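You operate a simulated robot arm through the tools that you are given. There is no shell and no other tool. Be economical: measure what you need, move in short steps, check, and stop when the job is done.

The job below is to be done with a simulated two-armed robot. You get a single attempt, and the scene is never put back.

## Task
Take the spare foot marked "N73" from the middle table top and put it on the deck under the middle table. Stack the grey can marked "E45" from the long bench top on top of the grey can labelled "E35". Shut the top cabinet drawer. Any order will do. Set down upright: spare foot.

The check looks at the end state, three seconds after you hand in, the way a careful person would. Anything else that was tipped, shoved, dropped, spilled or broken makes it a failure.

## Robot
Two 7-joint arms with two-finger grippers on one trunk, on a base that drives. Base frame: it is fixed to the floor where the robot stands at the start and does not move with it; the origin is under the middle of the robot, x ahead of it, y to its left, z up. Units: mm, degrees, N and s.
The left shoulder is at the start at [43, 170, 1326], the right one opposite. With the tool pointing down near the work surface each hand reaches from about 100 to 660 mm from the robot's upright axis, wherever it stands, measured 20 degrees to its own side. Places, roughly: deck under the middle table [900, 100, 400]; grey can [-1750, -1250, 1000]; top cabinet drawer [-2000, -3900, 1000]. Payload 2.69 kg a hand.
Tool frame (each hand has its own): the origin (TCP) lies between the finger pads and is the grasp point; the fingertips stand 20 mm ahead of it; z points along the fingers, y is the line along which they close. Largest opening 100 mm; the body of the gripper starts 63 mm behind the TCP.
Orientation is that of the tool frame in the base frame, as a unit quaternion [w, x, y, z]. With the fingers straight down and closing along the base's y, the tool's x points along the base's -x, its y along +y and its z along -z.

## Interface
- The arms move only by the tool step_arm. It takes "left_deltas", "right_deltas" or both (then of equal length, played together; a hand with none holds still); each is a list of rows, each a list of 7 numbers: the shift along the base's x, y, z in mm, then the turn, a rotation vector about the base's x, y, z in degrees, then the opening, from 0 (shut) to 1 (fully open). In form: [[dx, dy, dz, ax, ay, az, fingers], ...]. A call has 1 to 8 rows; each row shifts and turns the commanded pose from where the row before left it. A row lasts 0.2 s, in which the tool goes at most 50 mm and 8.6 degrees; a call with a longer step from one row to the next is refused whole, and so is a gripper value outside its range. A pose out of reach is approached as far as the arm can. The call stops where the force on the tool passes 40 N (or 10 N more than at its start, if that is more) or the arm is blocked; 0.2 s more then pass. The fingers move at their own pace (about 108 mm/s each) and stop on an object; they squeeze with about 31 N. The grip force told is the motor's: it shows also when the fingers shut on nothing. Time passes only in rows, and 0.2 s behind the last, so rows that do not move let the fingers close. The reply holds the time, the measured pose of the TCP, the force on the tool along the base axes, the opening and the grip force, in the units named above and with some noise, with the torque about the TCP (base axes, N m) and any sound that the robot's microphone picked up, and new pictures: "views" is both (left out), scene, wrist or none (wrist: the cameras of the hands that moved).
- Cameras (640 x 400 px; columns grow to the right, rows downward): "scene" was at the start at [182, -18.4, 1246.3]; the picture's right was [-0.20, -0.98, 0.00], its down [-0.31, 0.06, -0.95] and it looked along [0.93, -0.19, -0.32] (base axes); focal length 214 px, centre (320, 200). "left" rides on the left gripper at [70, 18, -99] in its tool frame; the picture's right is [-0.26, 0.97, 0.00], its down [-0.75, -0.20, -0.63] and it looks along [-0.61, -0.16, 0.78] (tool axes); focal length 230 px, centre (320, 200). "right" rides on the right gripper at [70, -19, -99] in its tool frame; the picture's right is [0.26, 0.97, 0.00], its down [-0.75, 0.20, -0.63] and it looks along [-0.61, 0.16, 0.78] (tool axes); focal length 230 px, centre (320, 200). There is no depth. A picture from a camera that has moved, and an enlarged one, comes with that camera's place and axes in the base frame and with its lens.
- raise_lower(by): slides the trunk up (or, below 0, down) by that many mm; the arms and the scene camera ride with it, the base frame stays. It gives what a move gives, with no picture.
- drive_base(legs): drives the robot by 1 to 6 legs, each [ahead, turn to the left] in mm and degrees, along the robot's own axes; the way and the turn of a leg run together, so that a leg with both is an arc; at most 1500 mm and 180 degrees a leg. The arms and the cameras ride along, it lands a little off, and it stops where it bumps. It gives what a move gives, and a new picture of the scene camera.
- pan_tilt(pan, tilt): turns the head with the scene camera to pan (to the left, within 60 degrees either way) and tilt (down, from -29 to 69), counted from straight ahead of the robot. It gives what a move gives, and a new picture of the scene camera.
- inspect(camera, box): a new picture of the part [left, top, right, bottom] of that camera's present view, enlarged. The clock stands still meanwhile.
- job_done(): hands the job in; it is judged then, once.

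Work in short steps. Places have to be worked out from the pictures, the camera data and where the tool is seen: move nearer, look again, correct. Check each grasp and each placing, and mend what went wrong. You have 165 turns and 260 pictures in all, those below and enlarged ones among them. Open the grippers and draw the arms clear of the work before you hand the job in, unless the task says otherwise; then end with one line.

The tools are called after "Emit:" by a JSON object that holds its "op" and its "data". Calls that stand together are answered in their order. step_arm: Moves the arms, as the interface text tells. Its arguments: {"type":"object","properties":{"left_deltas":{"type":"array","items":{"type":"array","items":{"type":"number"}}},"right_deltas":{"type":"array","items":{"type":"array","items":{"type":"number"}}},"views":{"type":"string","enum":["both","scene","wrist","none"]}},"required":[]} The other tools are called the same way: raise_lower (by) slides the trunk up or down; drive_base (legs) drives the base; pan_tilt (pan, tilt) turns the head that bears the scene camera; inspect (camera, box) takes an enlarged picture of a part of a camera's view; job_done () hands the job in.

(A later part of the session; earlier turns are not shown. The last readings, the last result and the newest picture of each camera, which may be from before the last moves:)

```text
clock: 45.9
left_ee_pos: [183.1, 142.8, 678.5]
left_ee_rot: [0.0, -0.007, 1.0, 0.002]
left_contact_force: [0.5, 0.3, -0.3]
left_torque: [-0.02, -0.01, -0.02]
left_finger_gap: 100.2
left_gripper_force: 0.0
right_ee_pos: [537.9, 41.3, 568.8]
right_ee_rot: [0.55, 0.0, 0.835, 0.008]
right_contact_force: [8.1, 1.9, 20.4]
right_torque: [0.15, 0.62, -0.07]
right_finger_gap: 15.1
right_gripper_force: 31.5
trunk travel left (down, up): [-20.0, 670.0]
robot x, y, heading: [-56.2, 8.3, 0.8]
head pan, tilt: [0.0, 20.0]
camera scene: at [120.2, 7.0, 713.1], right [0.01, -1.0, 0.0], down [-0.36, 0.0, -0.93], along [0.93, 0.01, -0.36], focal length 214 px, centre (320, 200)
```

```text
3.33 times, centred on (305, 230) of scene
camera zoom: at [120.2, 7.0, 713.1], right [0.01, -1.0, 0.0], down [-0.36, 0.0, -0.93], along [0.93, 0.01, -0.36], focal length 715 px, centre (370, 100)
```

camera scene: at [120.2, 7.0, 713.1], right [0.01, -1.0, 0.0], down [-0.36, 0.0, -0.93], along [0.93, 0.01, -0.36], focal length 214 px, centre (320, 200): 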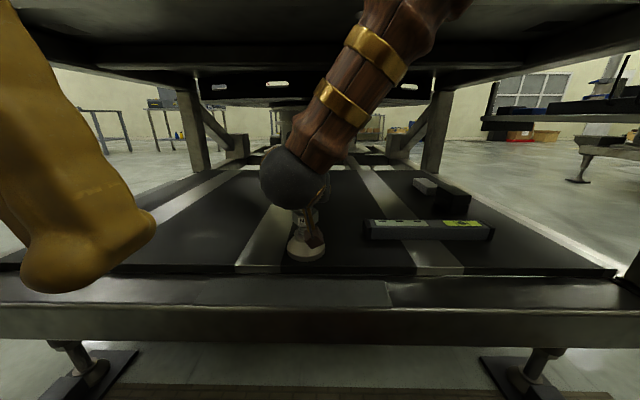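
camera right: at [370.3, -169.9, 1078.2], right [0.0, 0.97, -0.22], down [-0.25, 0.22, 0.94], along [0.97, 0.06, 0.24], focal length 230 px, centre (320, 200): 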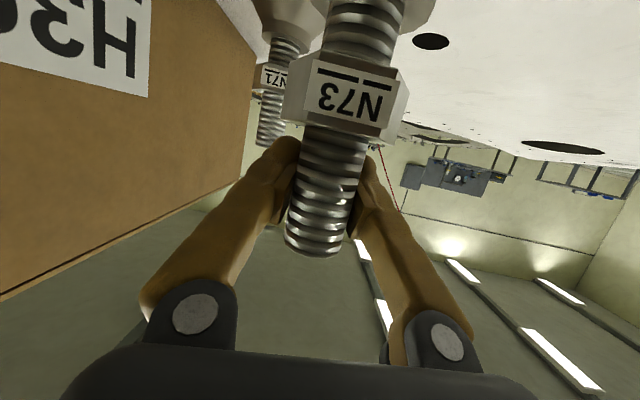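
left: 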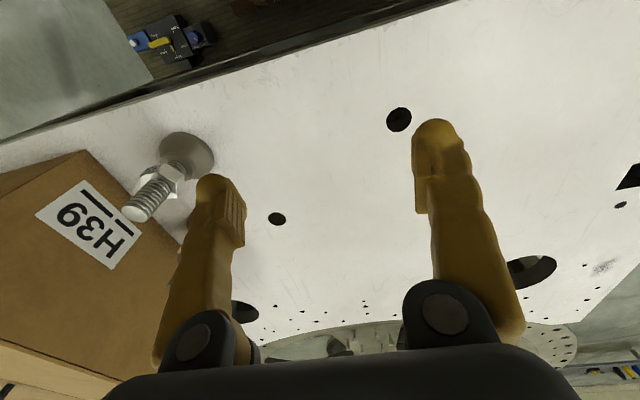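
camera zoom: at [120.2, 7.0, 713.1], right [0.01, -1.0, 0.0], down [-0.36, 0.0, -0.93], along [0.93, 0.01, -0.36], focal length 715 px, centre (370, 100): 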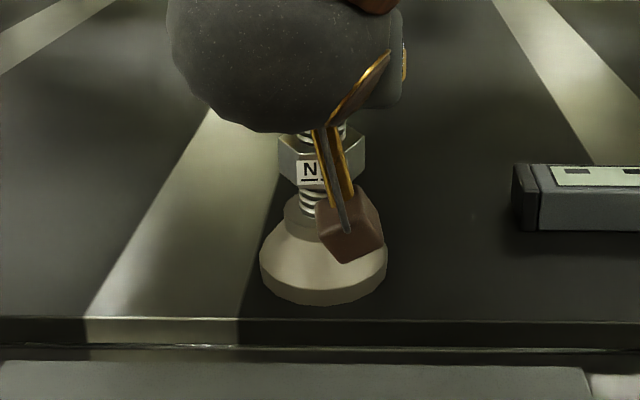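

Touchdown felt at TCP z≈569. I relieve 2 mm, open, and look.

Emit:
{"op": "step_arm", "data": {"right_deltas": [[0, 0, 2, 0, 0, 0, 0], [0, 0, 0, 0, 0, 0, 0.25], [0, 0, 0, 0, 0, 0, 0.5], [0, 0, 0, 0, 0, 0, 0.9], [0, 0, 0, 0, 0, 0, 0.9]], "views": "both"}}

```text
clock: 47.1
left_ee_pos: [183.8, 143.2, 677.9]
left_ee_rot: [-0.001, -0.007, 1.0, 0.002]
left_contact_force: [-0.3, -0.2, 0.0]
left_torque: [-0.01, 0.01, -0.02]
left_finger_gap: 100.3
left_gripper_force: 0.2
right_ee_pos: [536.4, 42.1, 567.6]
right_ee_rot: [0.546, 0.0, 0.838, 0.007]
right_contact_force: [-0.4, 0.0, 0.0]
right_torque: [0.0, -0.02, 0.02]
right_finger_gap: 90.2
right_gripper_force: 0.1
trunk travel left (down, up): [-20.0, 670.0]
robot x, y, heading: [-54.5, 4.8, 0.7]
head pan, tilt: [0.0, 20.0]
camera scene: at [120.8, 6.9, 712.7], right [0.01, -1.0, 0.0], down [-0.36, 0.0, -0.93], along [0.93, 0.01, -0.36], focal length 214 px, centre (320, 200)
camera right: at [416.7, 22.5, 542.7], right [-0.11, 0.97, -0.22], down [-0.27, 0.19, 0.94], along [0.96, 0.17, 0.24], focal length 230 px, centre (320, 200)
```

scene: 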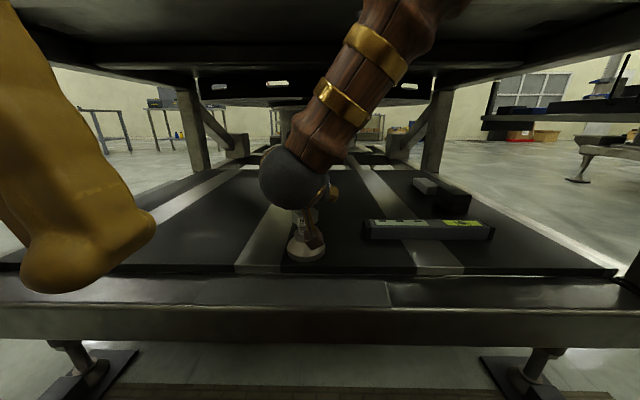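
right: 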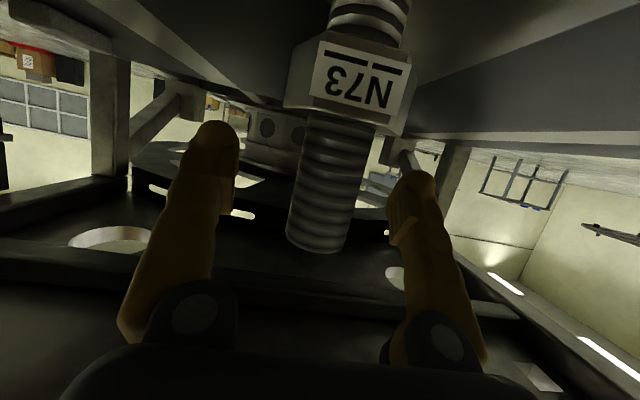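

Released and standing. I withdraw the hand straight back with the arm, then drive back.

Emit:
{"op": "step_arm", "data": {"right_deltas": [[-20, 0, 3, 0, 0, 0, 0.9], [-30, 0, 5, 0, 0, 0, 0.9], [-30, 0, 5, 0, 0, 0, 0.9], [-20, 0, 5, 0, 0, 0, 0.9], [0, 0, 0, 0, 0, 0, 0.9]], "views": "none"}}

Emit:
{"op": "drive_base", "data": {"legs": [[-450, 0]]}}

Emit:
{"op": "inspect", "data": {"camera": "scene", "box": [200, 100, 440, 250]}}

```text
clock: 48.3
left_ee_pos: [182.6, 142.0, 677.1]
left_ee_rot: [-0.001, -0.007, 1.0, 0.002]
left_contact_force: [-0.7, -0.2, -0.7]
left_torque: [-0.03, 0.0, -0.01]
left_finger_gap: 100.0
left_gripper_force: 0.0
right_ee_pos: [435.0, 40.4, 585.1]
right_ee_rot: [0.545, 0.0, 0.838, 0.006]
right_contact_force: [-0.4, -0.7, 0.1]
right_torque: [0.0, 0.04, 0.01]
right_finger_gap: 89.9
right_gripper_force: 0.1
trunk travel left (down, up): [-20.0, 670.0]
robot x, y, heading: [-51.7, 5.7, 0.6]
head pan, tilt: [0.0, 20.0]
```

```text
clock: 51.0
left_ee_pos: [-258.4, 136.4, 683.1]
left_ee_rot: [0.016, -0.003, 1.0, 0.002]
left_contact_force: [-0.2, 0.0, 0.2]
left_torque: [-0.03, 0.0, -0.02]
left_finger_gap: 99.9
left_gripper_force: 0.1
right_ee_pos: [-10.1, 33.5, 583.1]
right_ee_rot: [0.546, 0.003, 0.838, 0.005]
right_contact_force: [-0.2, -0.2, 0.7]
right_torque: [0.04, 0.03, 0.03]
right_finger_gap: 89.8
right_gripper_force: 0.0
trunk travel left (down, up): [-20.0, 670.0]
robot x, y, heading: [-497.4, 1.3, 0.4]
head pan, tilt: [0.0, 20.0]
camera scene: at [-335.0, 1.5, 712.1], right [0.01, -1.0, 0.0], down [-0.34, 0.0, -0.94], along [0.94, 0.01, -0.34], focal length 214 px, centre (320, 200)
```

scene: 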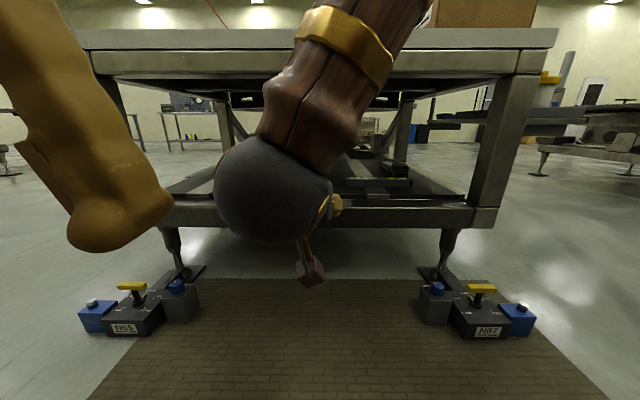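

```text
2.67 times, centred on (320, 175) of scene
camera zoom: at [-335.0, 1.5, 712.1], right [0.01, -1.0, 0.0], down [-0.34, 0.0, -0.94], along [0.94, 0.01, -0.34], focal length 572 px, centre (320, 267)
```

zoom: 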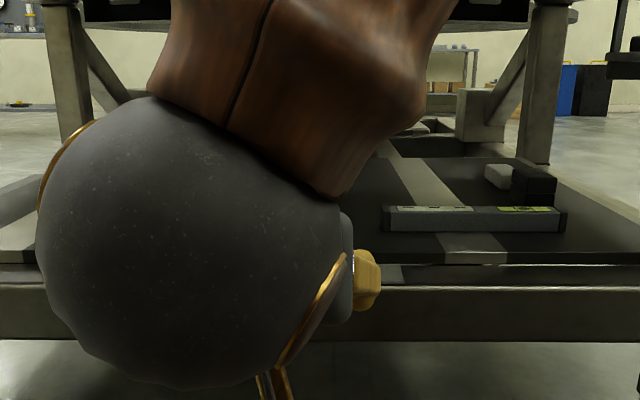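

The arm hides the foot. I raise the trunk and swing the right hand back to pointing down, then check.

Emit:
{"op": "raise_lower", "data": {"by": 400}}

Emit:
{"op": "step_arm", "data": {"right_deltas": [[-10, -20, 20, 0, 8, 0, 1], [-10, -25, 20, 0, 8, 0, 1], [-10, -25, 20, 0, 8, 0, 1], [-10, -25, 20, 0, 8, 0, 1], [-15, -25, 20, 0, 8, 0, 1], [-15, -25, 20, 0, 8, 0, 1], [-20, -25, 20, 0, 8, 0, 1], [-20, -25, 20, 0, 8, 0, 1]], "views": "scene"}}

Emit:
{"op": "inspect", "data": {"camera": "scene", "box": [200, 120, 440, 330]}}

```text
clock: 54.8
left_ee_pos: [-259.6, 136.1, 1081.4]
left_ee_rot: [0.011, -0.004, 1.0, 0.002]
left_contact_force: [0.3, -0.2, 0.0]
left_torque: [0.02, 0.04, -0.04]
left_finger_gap: 100.0
left_gripper_force: 0.0
right_ee_pos: [-12.2, 32.6, 983.8]
right_ee_rot: [0.546, 0.003, 0.838, 0.005]
right_contact_force: [0.1, 0.6, 0.3]
right_torque: [0.0, 0.0, -0.02]
right_finger_gap: 90.1
right_gripper_force: 0.0
trunk travel left (down, up): [-420.0, 270.0]
robot x, y, heading: [-502.0, 3.2, 0.3]
head pan, tilt: [0.0, 20.0]
```

```text
clock: 56.6
left_ee_pos: [-259.5, 134.9, 1081.4]
left_ee_rot: [0.012, -0.004, 1.0, 0.002]
left_contact_force: [-0.4, 0.1, 0.4]
left_torque: [0.01, 0.0, -0.02]
left_finger_gap: 100.2
left_gripper_force: 0.1
right_ee_pos: [-121.4, -162.6, 1145.3]
right_ee_rot: [0.018, 0.005, 1.0, 0.003]
right_contact_force: [-0.4, 0.0, -0.6]
right_torque: [0.02, -0.01, 0.03]
right_finger_gap: 99.9
right_gripper_force: 0.1
trunk travel left (down, up): [-420.0, 270.0]
robot x, y, heading: [-500.7, -0.2, 0.6]
head pan, tilt: [0.0, 20.0]
camera scene: at [-333.3, 0.9, 1112.0], right [0.01, -1.0, 0.0], down [-0.35, 0.0, -0.94], along [0.94, 0.01, -0.35], focal length 214 px, centre (320, 200)
```

scene: 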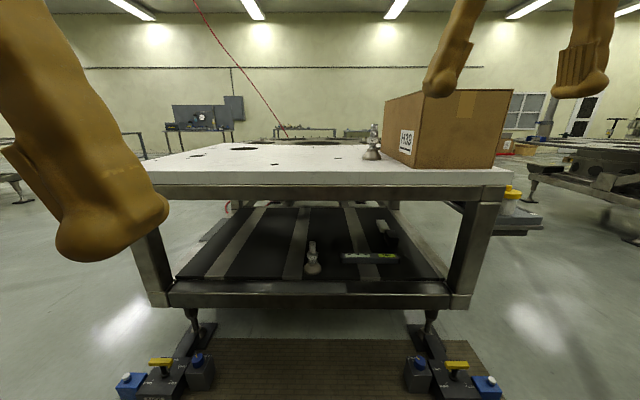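

```text
1.90 times, centred on (320, 225) of scene
camera zoom: at [-333.3, 0.9, 1112.0], right [0.01, -1.0, 0.0], down [-0.35, 0.0, -0.94], along [0.94, 0.01, -0.35], focal length 408 px, centre (320, 152)
```

zoom: 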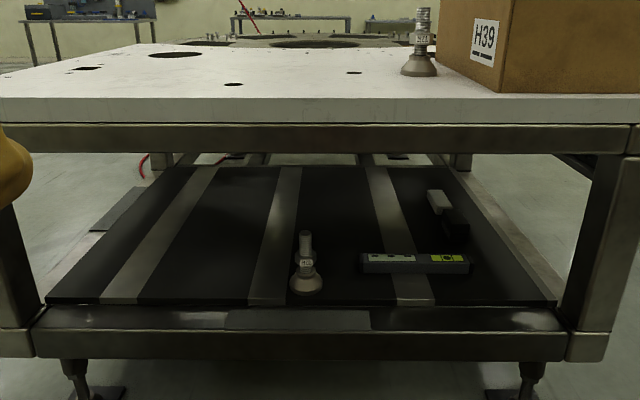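

The foot stands upright on the deck. Next the cans: I turn right 135° towards the long bench.

Emit:
{"op": "drive_base", "data": {"legs": [[0, -135]]}}

```text
clock: 59.9
left_ee_pos: [-269.4, -152.0, 1086.2]
left_ee_rot: [-0.009, 0.488, 0.872, -0.043]
left_contact_force: [-0.7, 0.5, -0.4]
left_torque: [-0.04, 0.04, 0.0]
left_finger_gap: 99.9
left_gripper_force: 0.1
right_ee_pos: [-461.5, -372.8, 1158.1]
right_ee_rot: [0.027, 0.515, 0.856, -0.025]
right_contact_force: [-0.6, 0.3, 0.3]
right_torque: [-0.07, 0.01, 0.0]
right_finger_gap: 100.0
right_gripper_force: 0.1
trunk travel left (down, up): [-420.0, 270.0]
robot x, y, heading: [-493.9, 1.7, -60.9]
head pan, tilt: [0.0, 20.0]
stopped in leg 1: the robot was blocked; the commanded pose is now the measured one
camera scene: at [-415.4, -161.1, 1111.2], right [-0.88, -0.48, -0.01], down [-0.17, 0.32, -0.93], along [0.45, -0.82, -0.36], focal length 214 px, centre (320, 200)
```

scene: 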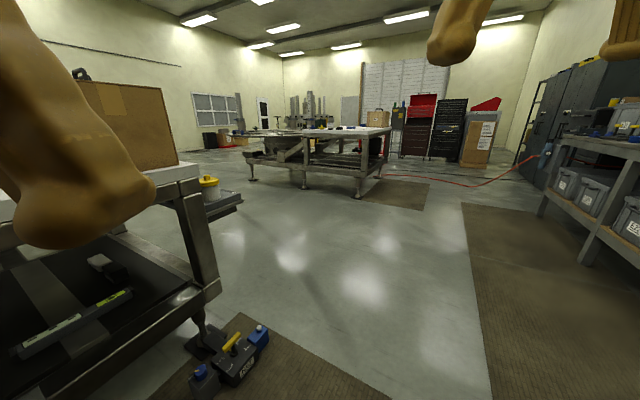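

Blocked at heading −61°. I look right with the head to find what stands in the way.

Emit:
{"op": "pan_tilt", "data": {"pan": -60, "tilt": 40}}

Emit:
{"op": "pan_tilt", "data": {"pan": 60, "tilt": 45}}

```text
clock: 61.2
left_ee_pos: [-270.8, -152.1, 1085.9]
left_ee_rot: [-0.009, 0.489, 0.872, -0.041]
left_contact_force: [0.0, 0.0, -0.2]
left_torque: [-0.01, 0.0, 0.02]
left_finger_gap: 100.0
left_gripper_force: 0.1
right_ee_pos: [-462.5, -374.6, 1157.5]
right_ee_rot: [0.027, 0.515, 0.857, -0.024]
right_contact_force: [0.0, -0.2, -0.4]
right_torque: [0.01, 0.01, 0.01]
right_finger_gap: 100.1
right_gripper_force: 0.0
trunk travel left (down, up): [-420.0, 270.0]
robot x, y, heading: [-494.8, -3.6, -61.4]
head pan, tilt: [-60.0, 40.0]
camera scene: at [-505.1, -152.5, 1079.9], right [-0.86, 0.52, 0.01], down [0.33, 0.56, -0.76], along [-0.4, -0.64, -0.65], focal length 214 px, centre (320, 200)
```

scene: 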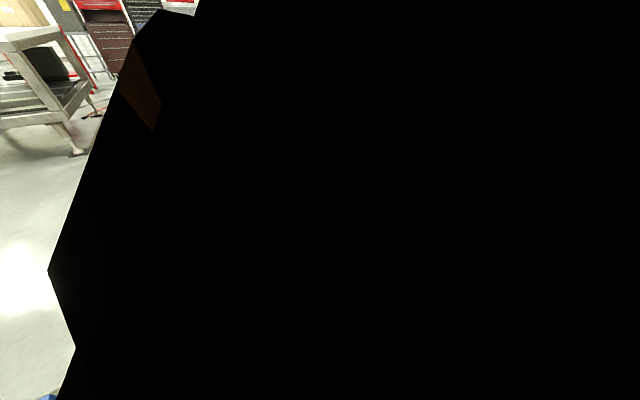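

```text
clock: 63.2
left_ee_pos: [-270.8, -153.8, 1086.3]
left_ee_rot: [-0.009, 0.488, 0.872, -0.041]
left_contact_force: [1.0, 0.0, -0.4]
left_torque: [0.02, 0.01, 0.01]
left_finger_gap: 99.9
left_gripper_force: 0.0
right_ee_pos: [-463.1, -374.6, 1157.3]
right_ee_rot: [0.026, 0.515, 0.857, -0.025]
right_contact_force: [1.3, 0.4, 0.5]
right_torque: [0.01, 0.0, -0.01]
right_finger_gap: 99.9
right_gripper_force: 0.1
trunk travel left (down, up): [-420.0, 270.0]
robot x, y, heading: [-497.1, 3.2, -61.3]
head pan, tilt: [60.0, 45.0]
camera scene: at [-379.8, -81.6, 1073.9], right [-0.02, -1.0, -0.02], down [-0.71, 0.03, -0.71], along [0.71, 0.0, -0.71], focal length 214 px, centre (320, 200)
```

scene: 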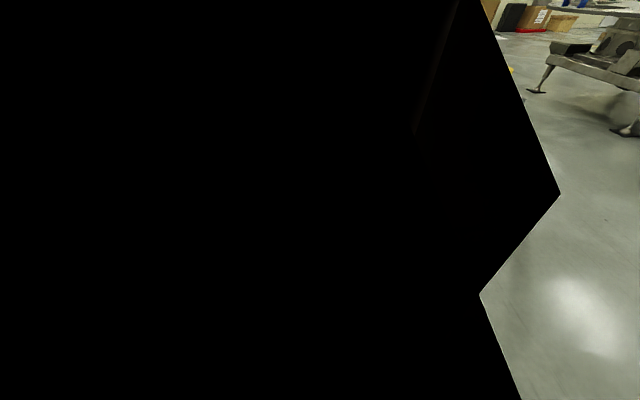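

My own arms block those views. I try smaller pans.

Emit:
{"op": "pan_tilt", "data": {"pan": -40, "tilt": 10}}

Emit:
{"op": "inspect", "data": {"camera": "left", "box": [0, 0, 640, 400]}}

Emit:
{"op": "inspect", "data": {"camera": "right", "box": [0, 0, 640, 400]}}

```text
clock: 65.0
left_ee_pos: [-270.5, -153.8, 1085.9]
left_ee_rot: [-0.008, 0.489, 0.871, -0.041]
left_contact_force: [-1.0, 0.0, 0.2]
left_torque: [-0.04, 0.0, 0.0]
left_finger_gap: 99.8
left_gripper_force: 0.0
right_ee_pos: [-463.0, -373.7, 1157.3]
right_ee_rot: [0.026, 0.515, 0.856, -0.024]
right_contact_force: [0.0, 0.1, -0.1]
right_torque: [-0.03, -0.01, -0.01]
right_finger_gap: 100.2
right_gripper_force: 0.1
trunk travel left (down, up): [-420.0, 270.0]
robot x, y, heading: [-493.5, 4.5, -61.6]
head pan, tilt: [-40.0, 10.0]
camera scene: at [-479.2, -171.9, 1127.2], right [-0.98, 0.19, 0.0], down [0.03, 0.19, -0.98], along [-0.19, -0.96, -0.19], focal length 214 px, centre (320, 200)
```

scene: 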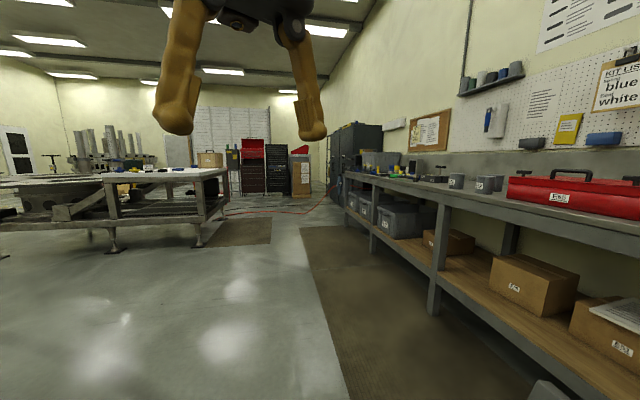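

```text
1.00 times, centred on (320, 200) of left (not enlarged: the box is as wide or as high as the picture)
camera zoom: at [-285.7, -78.7, 1181.5], right [0.96, 0.28, -0.07], down [0.26, -0.7, 0.66], along [0.14, -0.65, -0.75], focal length 230 px, centre (320, 200)
```

zoom: 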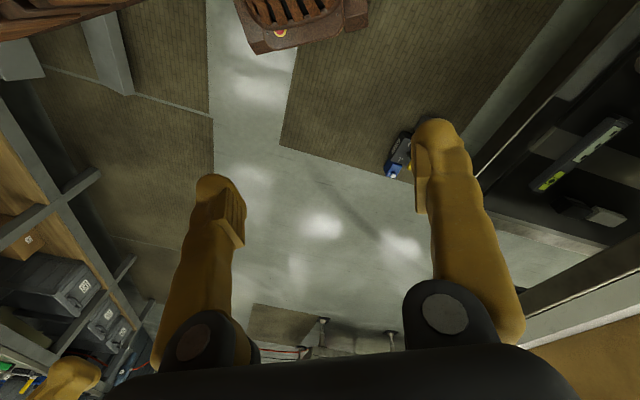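

```text
1.00 times, centred on (320, 200) of right (not enlarged: the box is as wide or as high as the picture)
camera zoom: at [-514.4, -314.0, 1251.1], right [0.73, 0.68, -0.03], down [0.52, -0.52, 0.68], along [0.44, -0.51, -0.73], focal length 230 px, centre (320, 200)
```

zoom: 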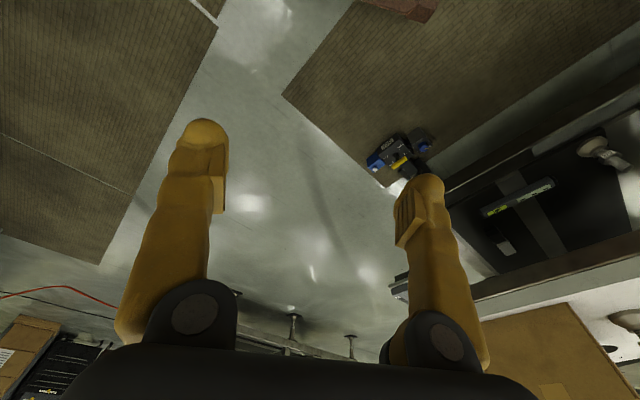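

Something near my right side (maybe a grey post around [−900,−400]) blocks. I turn back 20° and yaw the right hand so that its camera looks to the right.

Emit:
{"op": "drive_base", "data": {"legs": [[0, 20]]}}

Emit:
{"op": "step_arm", "data": {"right_deltas": [[0, 0, 0, 0, 0, -8.5, 1], [0, 0, 0, 0, 0, -8.5, 1], [0, 0, 0, 0, 0, -8.5, 1], [0, 0, 0, 0, 0, -8.5, 1], [0, 0, 0, 0, 0, -8.5, 1], [0, 0, 0, 0, 0, -8.5, 1], [0, 0, 0, 0, 0, -8.5, 1], [0, 0, 0, 0, 0, -8.5, 1]], "views": "wrist"}}

```text
clock: 66.5
left_ee_pos: [-233.4, -63.3, 1088.8]
left_ee_rot: [-0.001, 0.339, 0.94, -0.024]
left_contact_force: [-0.1, 0.7, 0.4]
left_torque: [-0.01, 0.02, 0.0]
left_finger_gap: 99.9
left_gripper_force: 0.1
right_ee_pos: [-339.5, -341.0, 1159.1]
right_ee_rot: [0.03, 0.362, 0.931, -0.019]
right_contact_force: [0.5, 0.2, 0.4]
right_torque: [-0.01, -0.02, 0.03]
right_finger_gap: 100.0
right_gripper_force: 0.1
trunk travel left (down, up): [-420.0, 270.0]
robot x, y, heading: [-494.6, 2.3, -41.5]
head pan, tilt: [-40.0, 10.0]
camera scene: at [-422.3, -156.9, 1127.2], right [-0.99, -0.15, 0.0], down [-0.03, 0.19, -0.98], along [0.14, -0.97, -0.19], focal length 214 px, centre (320, 200)
```

scene: 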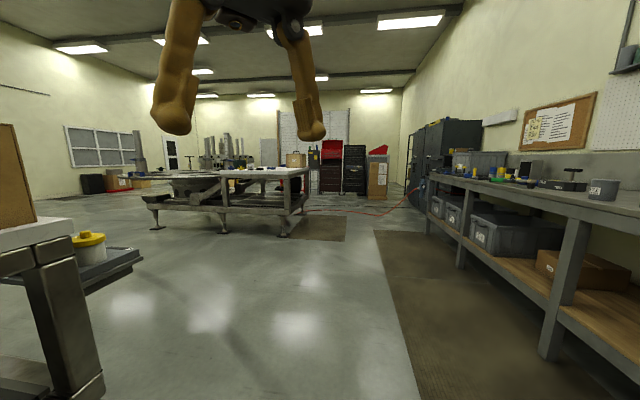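

```text
clock: 68.3
left_ee_pos: [-233.5, -65.1, 1091.7]
left_ee_rot: [-0.007, 0.328, 0.943, -0.045]
left_contact_force: [0.3, 0.6, -0.4]
left_torque: [-0.03, 0.01, -0.01]
left_finger_gap: 100.0
left_gripper_force: 0.1
right_ee_pos: [-346.5, -323.6, 1159.5]
right_ee_rot: [0.008, 0.821, 0.569, -0.044]
right_contact_force: [0.9, 0.2, 0.0]
right_torque: [0.02, -0.05, 0.0]
right_finger_gap: 99.9
right_gripper_force: 0.0
trunk travel left (down, up): [-420.0, 270.0]
robot x, y, heading: [-495.3, 2.2, -41.9]
head pan, tilt: [-40.0, 10.0]
camera right: at [-334.7, -244.6, 1252.3], right [0.99, -0.1, -0.06], down [-0.03, -0.73, 0.68], along [-0.11, -0.68, -0.73], focal length 230 px, centre (320, 200)
```

right: 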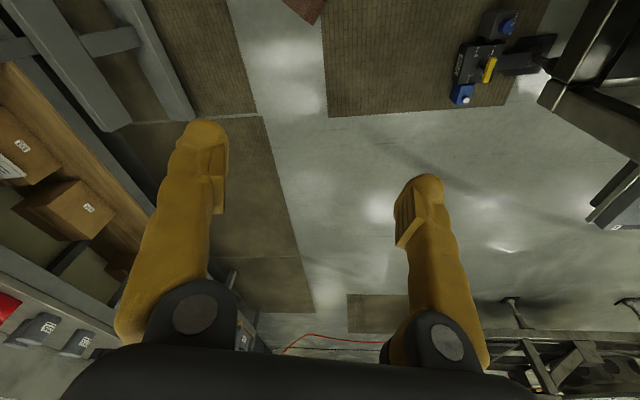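

A grey frame (like a step ladder or trestle) lies at the upper left of this view, to my right-rear. I yaw the hand further to see it.

Emit:
{"op": "step_arm", "data": {"right_deltas": [[0, 0, 0, 0, 0, -8.5, 1], [0, 0, 0, 0, 0, -8.5, 1], [0, 0, 0, 0, 0, -8.5, 1], [0, 0, 0, 0, 0, -8.5, 1], [0, 0, 0, 0, 0, -8.5, 1], [0, 0, 0, 0, 0, -8.5, 1]], "views": "wrist"}}

```text
clock: 69.7
left_ee_pos: [-234.7, -66.6, 1091.8]
left_ee_rot: [-0.007, 0.329, 0.943, -0.045]
left_contact_force: [-0.2, 0.0, -0.3]
left_torque: [0.01, 0.02, 0.0]
left_finger_gap: 100.0
left_gripper_force: 0.0
right_ee_pos: [-347.2, -322.9, 1158.4]
right_ee_rot: [-0.01, 0.986, 0.16, -0.05]
right_contact_force: [-0.3, -0.2, 0.6]
right_torque: [0.0, 0.01, -0.01]
right_finger_gap: 99.9
right_gripper_force: 0.0
trunk travel left (down, up): [-420.0, 270.0]
robot x, y, heading: [-499.6, 0.4, -41.9]
head pan, tilt: [-40.0, 10.0]
camera right: at [-277.6, -283.3, 1250.1], right [0.55, -0.83, -0.06], down [-0.58, -0.43, 0.69], along [-0.6, -0.34, -0.72], focal length 230 px, centre (320, 200)
```

right: 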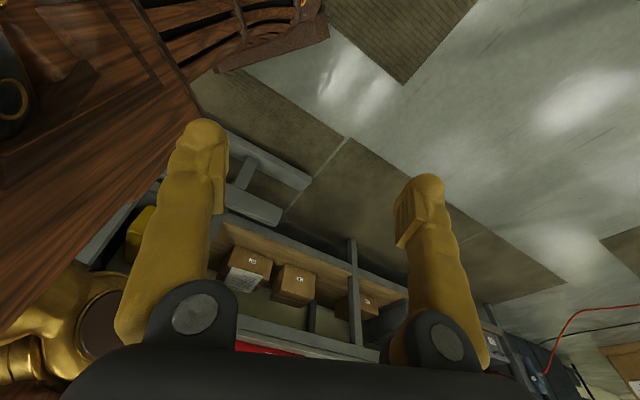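

Floor bars of some stand end near [−1220,−690] and [−1700,−650], running towards +y. I restore the hand yaw, then turn left in stages to look behind.

Emit:
{"op": "step_arm", "data": {"right_deltas": [[0, 0, 0, 0, 0, 8.5, 1], [0, 0, 0, 0, 0, 8.5, 1], [0, 0, 0, 0, 0, 8.5, 1], [0, 0, 0, 0, 0, 8.5, 1], [0, 0, 0, 0, 0, 8.5, 1], [0, 0, 0, 0, 0, 8.5, 1], [0, 0, 0, 0, 0, 8.5, 1], [0, 0, 0, 0, 0, 8.5, 1]], "views": "none"}}

Emit:
{"op": "step_arm", "data": {"right_deltas": [[0, 0, 0, 0, 0, 8.5, 1], [0, 0, 0, 0, 0, 8.5, 1], [0, 0, 0, 0, 0, 8.5, 1], [0, 0, 0, 0, 0, 8.5, 1], [0, 0, 0, 0, 0, 8.5, 1], [0, 0, 0, 0, 0, 8.5, 1]], "views": "none"}}

Emit:
{"op": "pan_tilt", "data": {"pan": 35, "tilt": 15}}

Emit:
{"op": "drive_base", "data": {"legs": [[0, 130]]}}

```text
clock: 71.5
left_ee_pos: [-234.7, -66.1, 1091.9]
left_ee_rot: [-0.008, 0.328, 0.943, -0.044]
left_contact_force: [0.5, 0.5, -1.1]
left_torque: [0.01, -0.04, -0.02]
left_finger_gap: 100.2
left_gripper_force: 0.1
right_ee_pos: [-346.1, -323.4, 1159.5]
right_ee_rot: [0.015, 0.726, 0.686, -0.039]
right_contact_force: [-0.3, -1.3, -0.3]
right_torque: [0.02, 0.0, 0.01]
right_finger_gap: 99.8
right_gripper_force: 0.1
trunk travel left (down, up): [-420.0, 270.0]
robot x, y, heading: [-494.4, -1.5, -41.9]
head pan, tilt: [-40.0, 10.0]
```

```text
clock: 72.9
left_ee_pos: [-233.5, -67.1, 1092.6]
left_ee_rot: [-0.007, 0.329, 0.943, -0.045]
left_contact_force: [-0.8, 0.0, 0.3]
left_torque: [0.02, 0.01, 0.02]
left_finger_gap: 100.0
left_gripper_force: 0.0
right_ee_pos: [-347.3, -323.7, 1160.0]
right_ee_rot: [0.03, 0.361, 0.932, -0.024]
right_contact_force: [0.1, 0.2, -0.3]
right_torque: [-0.01, 0.02, 0.04]
right_finger_gap: 100.0
right_gripper_force: 0.1
trunk travel left (down, up): [-420.0, 270.0]
robot x, y, heading: [-492.3, 3.7, -41.7]
head pan, tilt: [-40.0, 10.0]
```

```text
clock: 74.3
left_ee_pos: [-234.2, -67.5, 1091.7]
left_ee_rot: [-0.007, 0.328, 0.944, -0.044]
left_contact_force: [-0.4, 0.3, -0.2]
left_torque: [0.01, 0.01, 0.0]
left_finger_gap: 99.7
left_gripper_force: 0.2
right_ee_pos: [-347.3, -322.8, 1160.2]
right_ee_rot: [0.03, 0.362, 0.931, -0.024]
right_contact_force: [-0.9, -0.4, 0.1]
right_torque: [0.01, 0.0, 0.0]
right_finger_gap: 100.1
right_gripper_force: 0.0
trunk travel left (down, up): [-420.0, 270.0]
robot x, y, heading: [-494.2, 3.9, -41.7]
head pan, tilt: [35.0, 15.0]
camera scene: at [-343.0, -75.7, 1120.0], right [-0.12, -0.99, -0.02], down [-0.26, 0.05, -0.96], along [0.96, -0.11, -0.27], focal length 214 px, centre (320, 200)
```

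scene: 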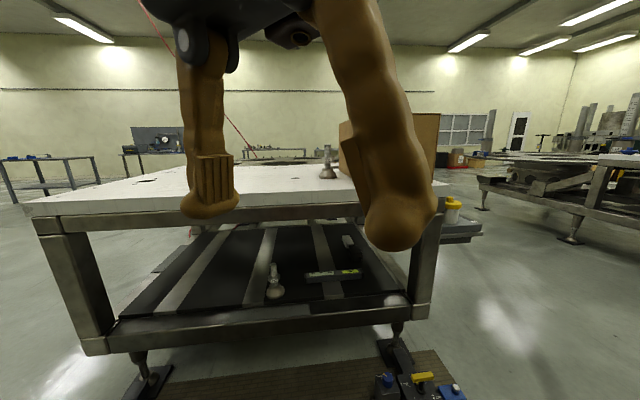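

```text
clock: 80.3
left_ee_pos: [-627.2, 234.8, 1094.6]
left_ee_rot: [-0.018, 0.712, -0.702, 0.014]
left_contact_force: [0.0, -0.4, -0.8]
left_torque: [0.02, 0.0, 0.01]
left_finger_gap: 100.3
left_gripper_force: 0.0
right_ee_pos: [-349.3, 324.5, 1158.8]
right_ee_rot: [0.034, -0.696, 0.717, 0.017]
right_contact_force: [-0.3, -0.9, 0.6]
right_torque: [0.0, 0.01, 0.02]
right_finger_gap: 100.0
right_gripper_force: 0.1
trunk travel left (down, up): [-420.0, 270.0]
robot x, y, heading: [-484.2, 2.0, 89.1]
head pan, tilt: [35.0, 15.0]
camera scene: at [-546.5, 168.1, 1119.1], right [0.83, 0.56, 0.0], down [0.15, -0.23, -0.96], along [-0.54, 0.8, -0.28], focal length 214 px, centre (320, 200)
```

scene: 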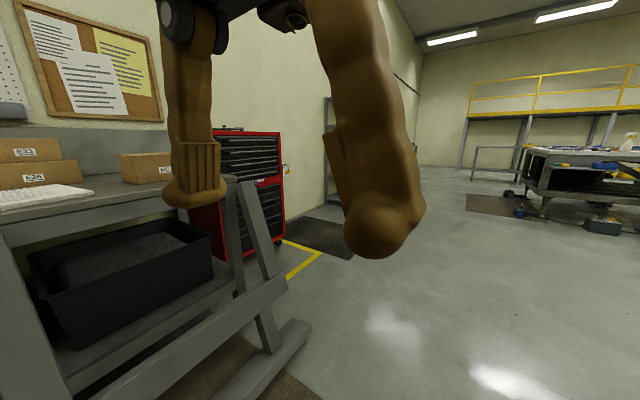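

A workstation table stands behind (front edge perhaps x≈−1000), so my right elbow likely met it. I go forward to x≈−240 first, then turn right and travel along −y.

Emit:
{"op": "drive_base", "data": {"legs": [[0, -89], [250, 0]]}}

Emit:
{"op": "pan_tilt", "data": {"pan": 0, "tilt": 20}}

Emit:
{"op": "drive_base", "data": {"legs": [[0, -90]]}}

```text
clock: 81.0
left_ee_pos: [-597.3, 230.1, 1113.9]
left_ee_rot: [0.037, -0.654, 0.756, 0.022]
left_contact_force: [-73.7, 234.3, 102.1]
left_torque: [-33.89, -3.98, -15.59]
left_finger_gap: 99.8
left_gripper_force: 0.0
right_ee_pos: [-326.5, 257.3, 1128.7]
right_ee_rot: [-0.014, -0.697, 0.717, -0.013]
right_contact_force: [0.6, -0.3, -0.3]
right_torque: [0.04, 0.1, -0.02]
right_finger_gap: 99.9
right_gripper_force: 0.1
trunk travel left (down, up): [-420.0, 270.0]
robot x, y, heading: [-484.8, 0.2, 88.8]
head pan, tilt: [35.0, 15.0]
stopped in leg 1: the force on the tool passed its limit at 54 N (the readings are from after the stop); the commanded pose is now the measured one
camera scene: at [-542.6, 166.7, 1119.5], right [0.83, 0.56, -0.01], down [0.15, -0.23, -0.96], along [-0.54, 0.8, -0.27], focal length 214 px, centre (320, 200)
```

scene: 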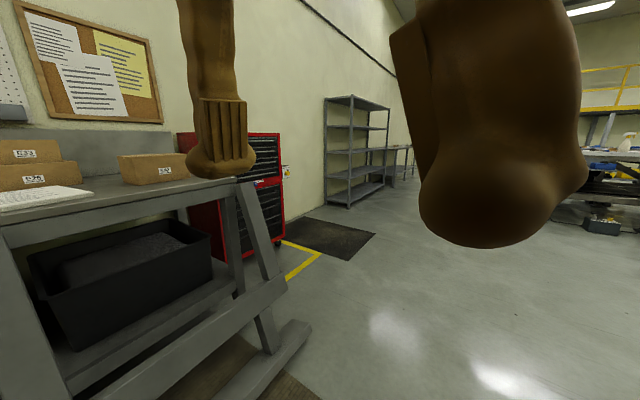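

```text
clock: 82.0
left_ee_pos: [-601.2, 231.7, 1112.3]
left_ee_rot: [0.039, -0.661, 0.749, 0.024]
left_contact_force: [-64.3, 229.1, 67.7]
left_torque: [-29.79, -4.16, -14.0]
left_finger_gap: 99.8
left_gripper_force: 0.0
right_ee_pos: [-332.1, 261.9, 1130.1]
right_ee_rot: [-0.012, -0.697, 0.717, -0.014]
right_contact_force: [0.1, -0.4, -0.6]
right_torque: [0.0, -0.05, 0.0]
right_finger_gap: 100.2
right_gripper_force: 0.1
trunk travel left (down, up): [-420.0, 270.0]
robot x, y, heading: [-488.0, -1.5, 88.8]
head pan, tilt: [0.0, 20.0]
camera scene: at [-492.5, 183.7, 1111.1], right [1.0, -0.02, 0.01], down [0.0, -0.36, -0.93], along [0.02, 0.93, -0.36], focal length 214 px, centre (320, 200)
```

scene: 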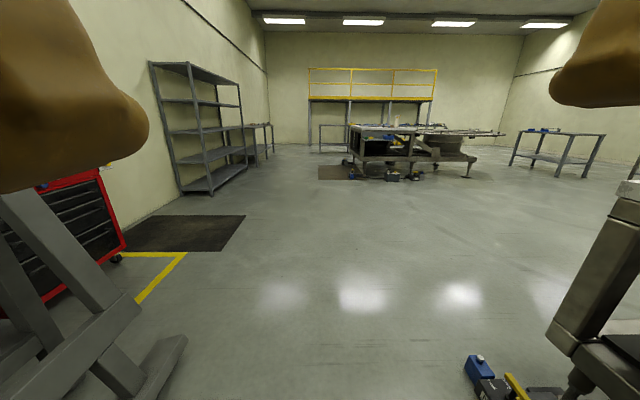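

```text
clock: 86.3
left_ee_pos: [-279.9, 119.2, 1113.0]
left_ee_rot: [0.024, 0.019, 0.999, -0.012]
left_contact_force: [0.5, 0.3, 0.4]
left_torque: [-0.02, 0.01, -0.01]
left_finger_gap: 100.1
left_gripper_force: 0.1
right_ee_pos: [-222.6, -152.0, 1144.5]
right_ee_rot: [0.016, 0.008, 1.0, -0.001]
right_contact_force: [-0.7, -0.3, 0.3]
right_torque: [0.0, 0.0, 0.0]
right_finger_gap: 100.1
right_gripper_force: 0.1
trunk travel left (down, up): [-420.0, 270.0]
robot x, y, heading: [-485.9, 12.8, -0.6]
head pan, tilt: [0.0, 20.0]
camera scene: at [-329.8, 8.5, 1113.5], right [-0.01, -1.0, 0.0], down [-0.34, 0.0, -0.94], along [0.94, -0.01, -0.34], focal length 214 px, centre (320, 200)
```

scene: 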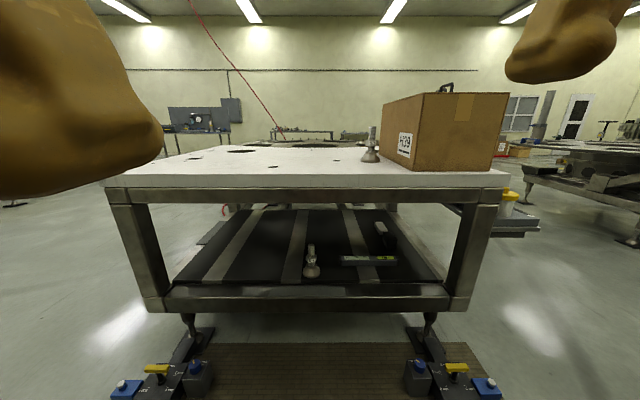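

Free again at heading −0.6°; the left hand had jammed (elbow pose too folded). I extend both hands 130 mm forward to bring the elbows in, then drive ahead.

Emit:
{"op": "step_arm", "data": {"left_deltas": [[25, 0, 10, 0, 0, 0, 1], [25, 0, 10, 0, 0, 0, 1], [25, 0, 10, 0, 0, 0, 1], [25, 0, 10, 0, 0, 0, 1], [30, 0, 10, 0, 0, 0, 1], [0, 0, 0, 0, 0, 0, 1]], "right_deltas": [[25, 0, 0, 0, 0, 0, 1], [25, 0, 0, 0, 0, 0, 1], [25, 0, 0, 0, 0, 0, 1], [25, 0, 0, 0, 0, 0, 1], [10, 0, 0, 0, 0, 0, 1], [0, 0, 0, 0, 0, 0, 1]], "views": "none"}}

Emit:
{"op": "drive_base", "data": {"legs": [[220, 0], [0, -90]]}}

```text
clock: 87.7
left_ee_pos: [-145.4, 117.0, 1162.0]
left_ee_rot: [0.022, 0.018, 1.0, -0.012]
left_contact_force: [-0.7, 0.7, 0.0]
left_torque: [0.02, -0.03, -0.01]
left_finger_gap: 100.1
left_gripper_force: 0.0
right_ee_pos: [-107.7, -152.6, 1144.0]
right_ee_rot: [0.014, 0.008, 1.0, -0.001]
right_contact_force: [-0.7, -0.3, 1.4]
right_torque: [-0.02, -0.01, 0.0]
right_finger_gap: 99.8
right_gripper_force: 0.3
trunk travel left (down, up): [-420.0, 270.0]
robot x, y, heading: [-485.0, 9.9, -0.2]
head pan, tilt: [0.0, 20.0]
```

```text
clock: 93.3
left_ee_pos: [-153.2, -330.8, 1164.0]
left_ee_rot: [0.009, 0.716, 0.698, -0.023]
left_contact_force: [0.1, 0.2, 0.4]
left_torque: [-0.05, -0.01, 0.01]
left_finger_gap: 100.3
left_gripper_force: 0.1
right_ee_pos: [-422.5, -371.2, 1142.8]
right_ee_rot: [0.009, 0.707, 0.707, -0.011]
right_contact_force: [-0.2, 0.3, -0.2]
right_torque: [-0.06, -0.08, 0.02]
right_finger_gap: 100.4
right_gripper_force: 0.1
trunk travel left (down, up): [-420.0, 270.0]
robot x, y, heading: [-257.8, 8.3, -89.7]
head pan, tilt: [0.0, 20.0]
camera scene: at [-266.1, -172.5, 1111.4], right [-1.0, 0.0, -0.01], down [0.01, 0.36, -0.93], along [0.01, -0.93, -0.36], focal length 214 px, centre (320, 200)
```

scene: 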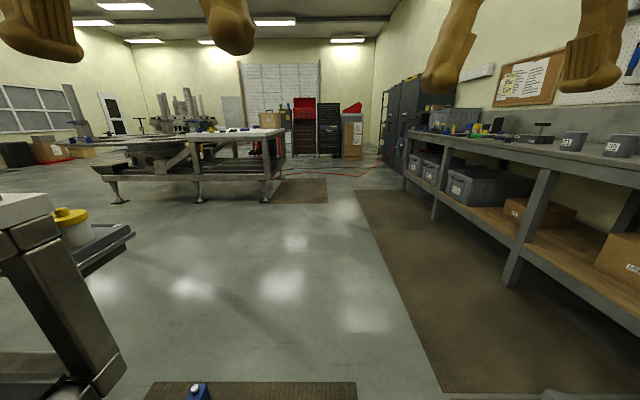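

Path is clear; the bench with the cans is to the right. I drive ahead 1200 mm and turn to face it.

Emit:
{"op": "drive_base", "data": {"legs": [[1250, 0], [0, -90]]}}

```text
clock: 103.5
left_ee_pos: [-560.4, -1386.8, 1160.4]
left_ee_rot: [-0.014, 0.999, 0.019, -0.022]
left_contact_force: [-0.6, -0.6, 0.0]
left_torque: [0.01, -0.01, 0.01]
left_finger_gap: 100.0
left_gripper_force: 0.1
right_ee_pos: [-617.7, -1121.5, 1148.9]
right_ee_rot: [-0.004, 0.999, 0.03, -0.021]
right_contact_force: [0.3, 0.2, 0.8]
right_torque: [-0.01, 0.0, -0.01]
right_finger_gap: 100.0
right_gripper_force: 0.2
trunk travel left (down, up): [-420.0, 270.0]
robot x, y, heading: [-244.9, -1257.7, -176.0]
head pan, tilt: [0.0, 20.0]
camera scene: at [-427.2, -1271.6, 1109.6], right [-0.07, 1.0, 0.0], down [0.36, 0.02, -0.93], along [-0.93, -0.06, -0.36], focal length 214 px, centre (320, 200)
```

scene: 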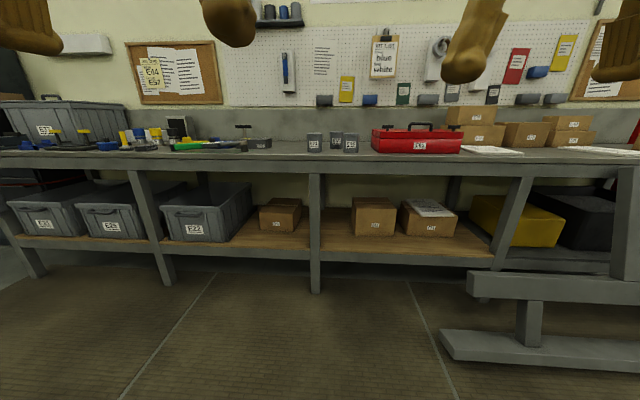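

I see three cans on the bench; I enlarge them.

Emit:
{"op": "inspect", "data": {"camera": "scene", "box": [270, 115, 390, 190]}}

Emit:
{"op": "inspect", "data": {"camera": "scene", "box": [300, 125, 370, 165]}}

```text
5.33 times, centred on (330, 152) of scene
camera zoom: at [-427.2, -1271.6, 1109.6], right [-0.07, 1.0, 0.0], down [0.36, 0.02, -0.93], along [-0.93, -0.06, -0.36], focal length 1144 px, centre (267, 453)
```

zoom: 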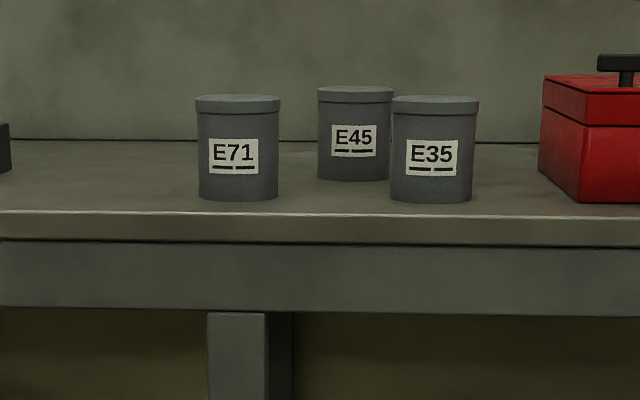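

```text
9.14 times, centred on (335, 145) of scene
camera zoom: at [-427.2, -1271.6, 1109.6], right [-0.07, 1.0, 0.0], down [0.36, 0.02, -0.93], along [-0.93, -0.06, -0.36], focal length 1961 px, centre (183, 703)
```

zoom: 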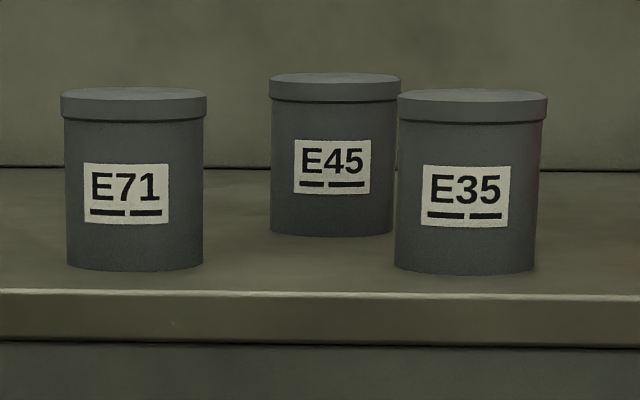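

E45 is the rear one, E35 front right. I'll use the right hand, so I approach to about [−1100,−1400] facing the bench.

Emit:
{"op": "drive_base", "data": {"legs": [[0, 5], [850, 0], [0, -9]]}}

Emit:
{"op": "pan_tilt", "data": {"pan": -15, "tilt": 25}}

Emit:
{"op": "inspect", "data": {"camera": "right", "box": [0, 0, 640, 400]}}

```text
clock: 109.1
left_ee_pos: [-1388.7, -1506.2, 1150.3]
left_ee_rot: [-0.015, 1.0, -0.009, 0.0]
left_contact_force: [0.1, -0.1, -0.5]
left_torque: [0.02, 0.01, 0.01]
left_finger_gap: 99.9
left_gripper_force: 0.1
right_ee_pos: [-1433.9, -1236.2, 1156.3]
right_ee_rot: [-0.005, 1.0, 0.003, -0.029]
right_contact_force: [0.5, 0.0, 0.3]
right_torque: [0.01, 0.02, 0.02]
right_finger_gap: 99.8
right_gripper_force: 0.0
trunk travel left (down, up): [-420.0, 270.0]
robot x, y, heading: [-1091.5, -1397.0, -179.4]
head pan, tilt: [0.0, 20.0]
camera scene: at [-1270.0, -1398.5, 1112.7], right [-0.01, 1.0, 0.0], down [0.36, 0.0, -0.93], along [-0.93, -0.01, -0.36], focal length 214 px, centre (320, 200)
```

scene: 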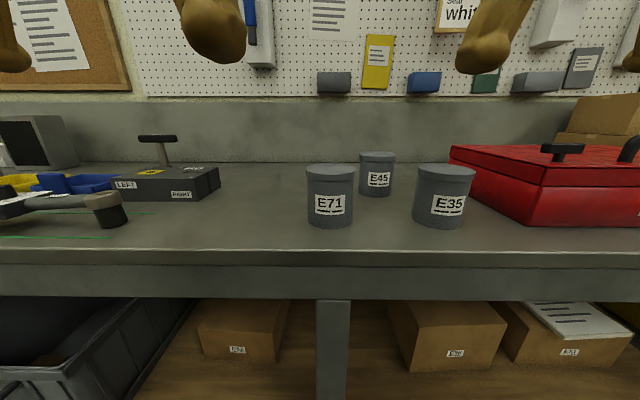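

```text
clock: 109.9
left_ee_pos: [-1368.1, -1505.5, 1138.9]
left_ee_rot: [-0.015, 1.0, -0.009, 0.019]
left_contact_force: [0.0, -0.8, -0.5]
left_torque: [-0.03, 0.01, 0.01]
left_finger_gap: 99.8
left_gripper_force: 0.2
right_ee_pos: [-1413.4, -1236.6, 1141.4]
right_ee_rot: [-0.006, 1.0, 0.002, -0.009]
right_contact_force: [-1.0, -0.7, 0.1]
right_torque: [-0.02, 0.02, -0.03]
right_finger_gap: 100.1
right_gripper_force: 0.0
trunk travel left (down, up): [-420.0, 270.0]
robot x, y, heading: [-1086.1, -1394.0, -179.4]
head pan, tilt: [-15.0, 25.0]
camera scene: at [-1266.5, -1374.4, 1104.6], right [0.25, 0.97, 0.0], down [0.42, -0.1, -0.9], along [-0.87, 0.23, -0.44], focal length 214 px, centre (320, 200)
```

scene: 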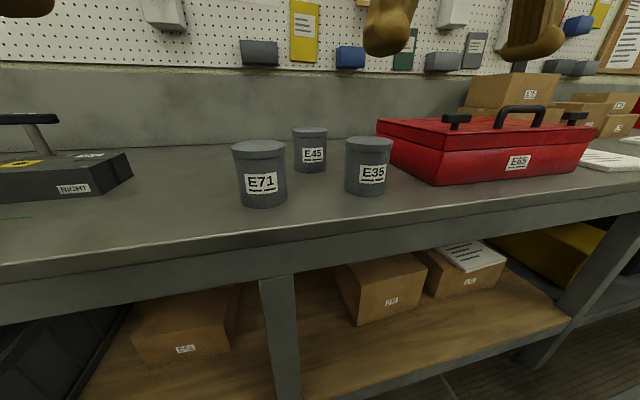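

```text
1.00 times, centred on (320, 200) of right (not enlarged: the box is as wide or as high as the picture)
camera zoom: at [-1342.6, -1217.9, 1239.8], right [0.26, -0.96, -0.02], down [-0.74, -0.21, 0.64], along [-0.62, -0.16, -0.77], focal length 230 px, centre (320, 200)
```

zoom: 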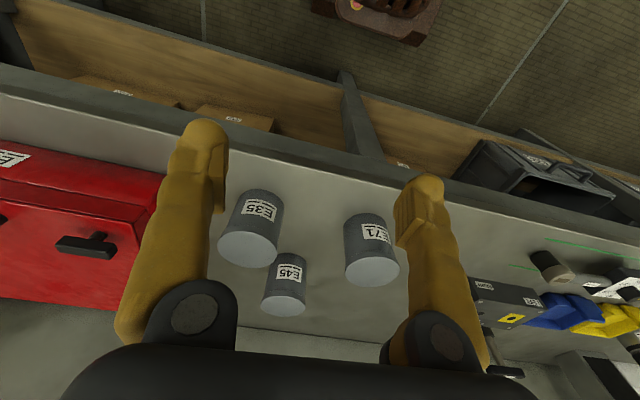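

Positions: E35 ≈[−1633,−1184], E45 ≈[−1790,−1263], E71 ≈[−1640,−1381], lid tops z≈1026, bench front edge x≈−1543. I drive 130 mm nearer.

Emit:
{"op": "drive_base", "data": {"legs": [[130, 0]]}}

Emit:
{"op": "pan_tilt", "data": {"pan": -15, "tilt": 30}}

```text
clock: 111.2
left_ee_pos: [-1486.2, -1506.3, 1156.7]
left_ee_rot: [-0.014, 1.0, -0.01, -0.012]
left_contact_force: [-0.5, -0.3, 1.0]
left_torque: [0.0, -0.05, 0.0]
left_finger_gap: 100.0
left_gripper_force: 0.1
right_ee_pos: [-1531.4, -1235.9, 1160.9]
right_ee_rot: [-0.005, 0.999, 0.002, -0.042]
right_contact_force: [-0.4, 0.7, 1.2]
right_torque: [-0.03, -0.06, -0.01]
right_finger_gap: 100.0
right_gripper_force: 0.1
trunk travel left (down, up): [-420.0, 270.0]
robot x, y, heading: [-1214.5, -1398.1, -179.6]
head pan, tilt: [-15.0, 25.0]
camera scene: at [-1367.6, -1374.9, 1108.8], right [0.25, 0.97, 0.0], down [0.4, -0.11, -0.91], along [-0.88, 0.23, -0.42], focal length 214 px, centre (320, 200)
```

scene: 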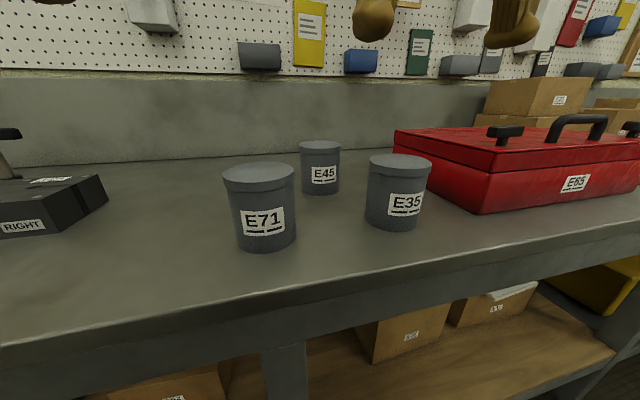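

```text
clock: 111.8
left_ee_pos: [-1492.6, -1507.6, 1139.7]
left_ee_rot: [-0.015, 1.0, -0.01, 0.016]
left_contact_force: [1.2, 0.0, 0.0]
left_torque: [-0.01, 0.11, 0.02]
left_finger_gap: 99.9
left_gripper_force: 0.1
right_ee_pos: [-1537.0, -1236.9, 1142.6]
right_ee_rot: [-0.006, 1.0, 0.002, -0.011]
right_contact_force: [1.2, -0.4, 0.3]
right_torque: [-0.04, 0.13, 0.0]
right_finger_gap: 100.0
right_gripper_force: 0.1
trunk travel left (down, up): [-420.0, 270.0]
robot x, y, heading: [-1218.1, -1401.2, -179.6]
head pan, tilt: [-15.0, 30.0]
camera scene: at [-1389.7, -1375.5, 1097.4], right [0.25, 0.97, 0.0], down [0.49, -0.13, -0.86], along [-0.83, 0.22, -0.51], focal length 214 px, centre (320, 200)
```

scene: 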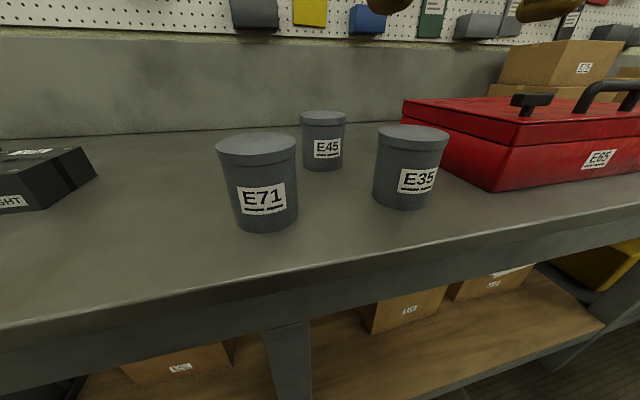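

I move the right hand over E45 at z≈1140.

Emit:
{"op": "step_arm", "data": {"right_deltas": [[-35, -4, 0, 0, 0, 0, 1], [-35, -4, 0, 0, 0, 0, 1], [-35, -4, 0, 0, 0, 0, 1], [-35, -4, 0, 0, 0, 0, 1], [-35, -4, 0, 0, 0, 0, 1], [-35, -4, 0, 0, 0, 0, 1], [-35, -2, 0, 0, 0, 0, 1], [0, 0, 0, 0, 0, 0, 1]]}}

```text
clock: 113.7
left_ee_pos: [-1494.8, -1507.8, 1138.2]
left_ee_rot: [-0.014, 1.0, -0.01, 0.02]
left_contact_force: [0.2, -0.1, 0.2]
left_torque: [-0.01, -0.01, -0.02]
left_finger_gap: 100.0
left_gripper_force: 0.1
right_ee_pos: [-1788.6, -1263.1, 1158.8]
right_ee_rot: [-0.006, 0.999, 0.002, -0.037]
right_contact_force: [0.3, 0.2, -0.2]
right_torque: [0.02, 0.0, -0.01]
right_finger_gap: 99.9
right_gripper_force: 0.1
trunk travel left (down, up): [-420.0, 270.0]
robot x, y, heading: [-1214.5, -1395.2, -179.7]
head pan, tilt: [-15.0, 30.0]
camera scene: at [-1393.3, -1375.5, 1096.7], right [0.25, 0.97, 0.0], down [0.5, -0.13, -0.86], along [-0.83, 0.22, -0.51], focal length 214 px, centre (320, 200)
camera right: at [-1712.1, -1245.3, 1251.0], right [0.26, -0.97, -0.03], down [-0.7, -0.21, 0.68], along [-0.66, -0.16, -0.73], focal length 230 px, centre (320, 200)
```

scene: 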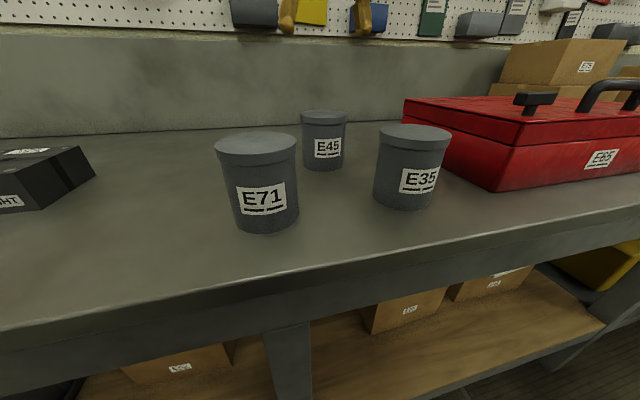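
right: 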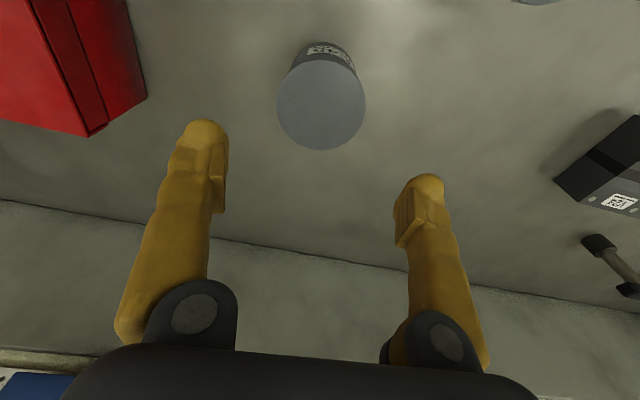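

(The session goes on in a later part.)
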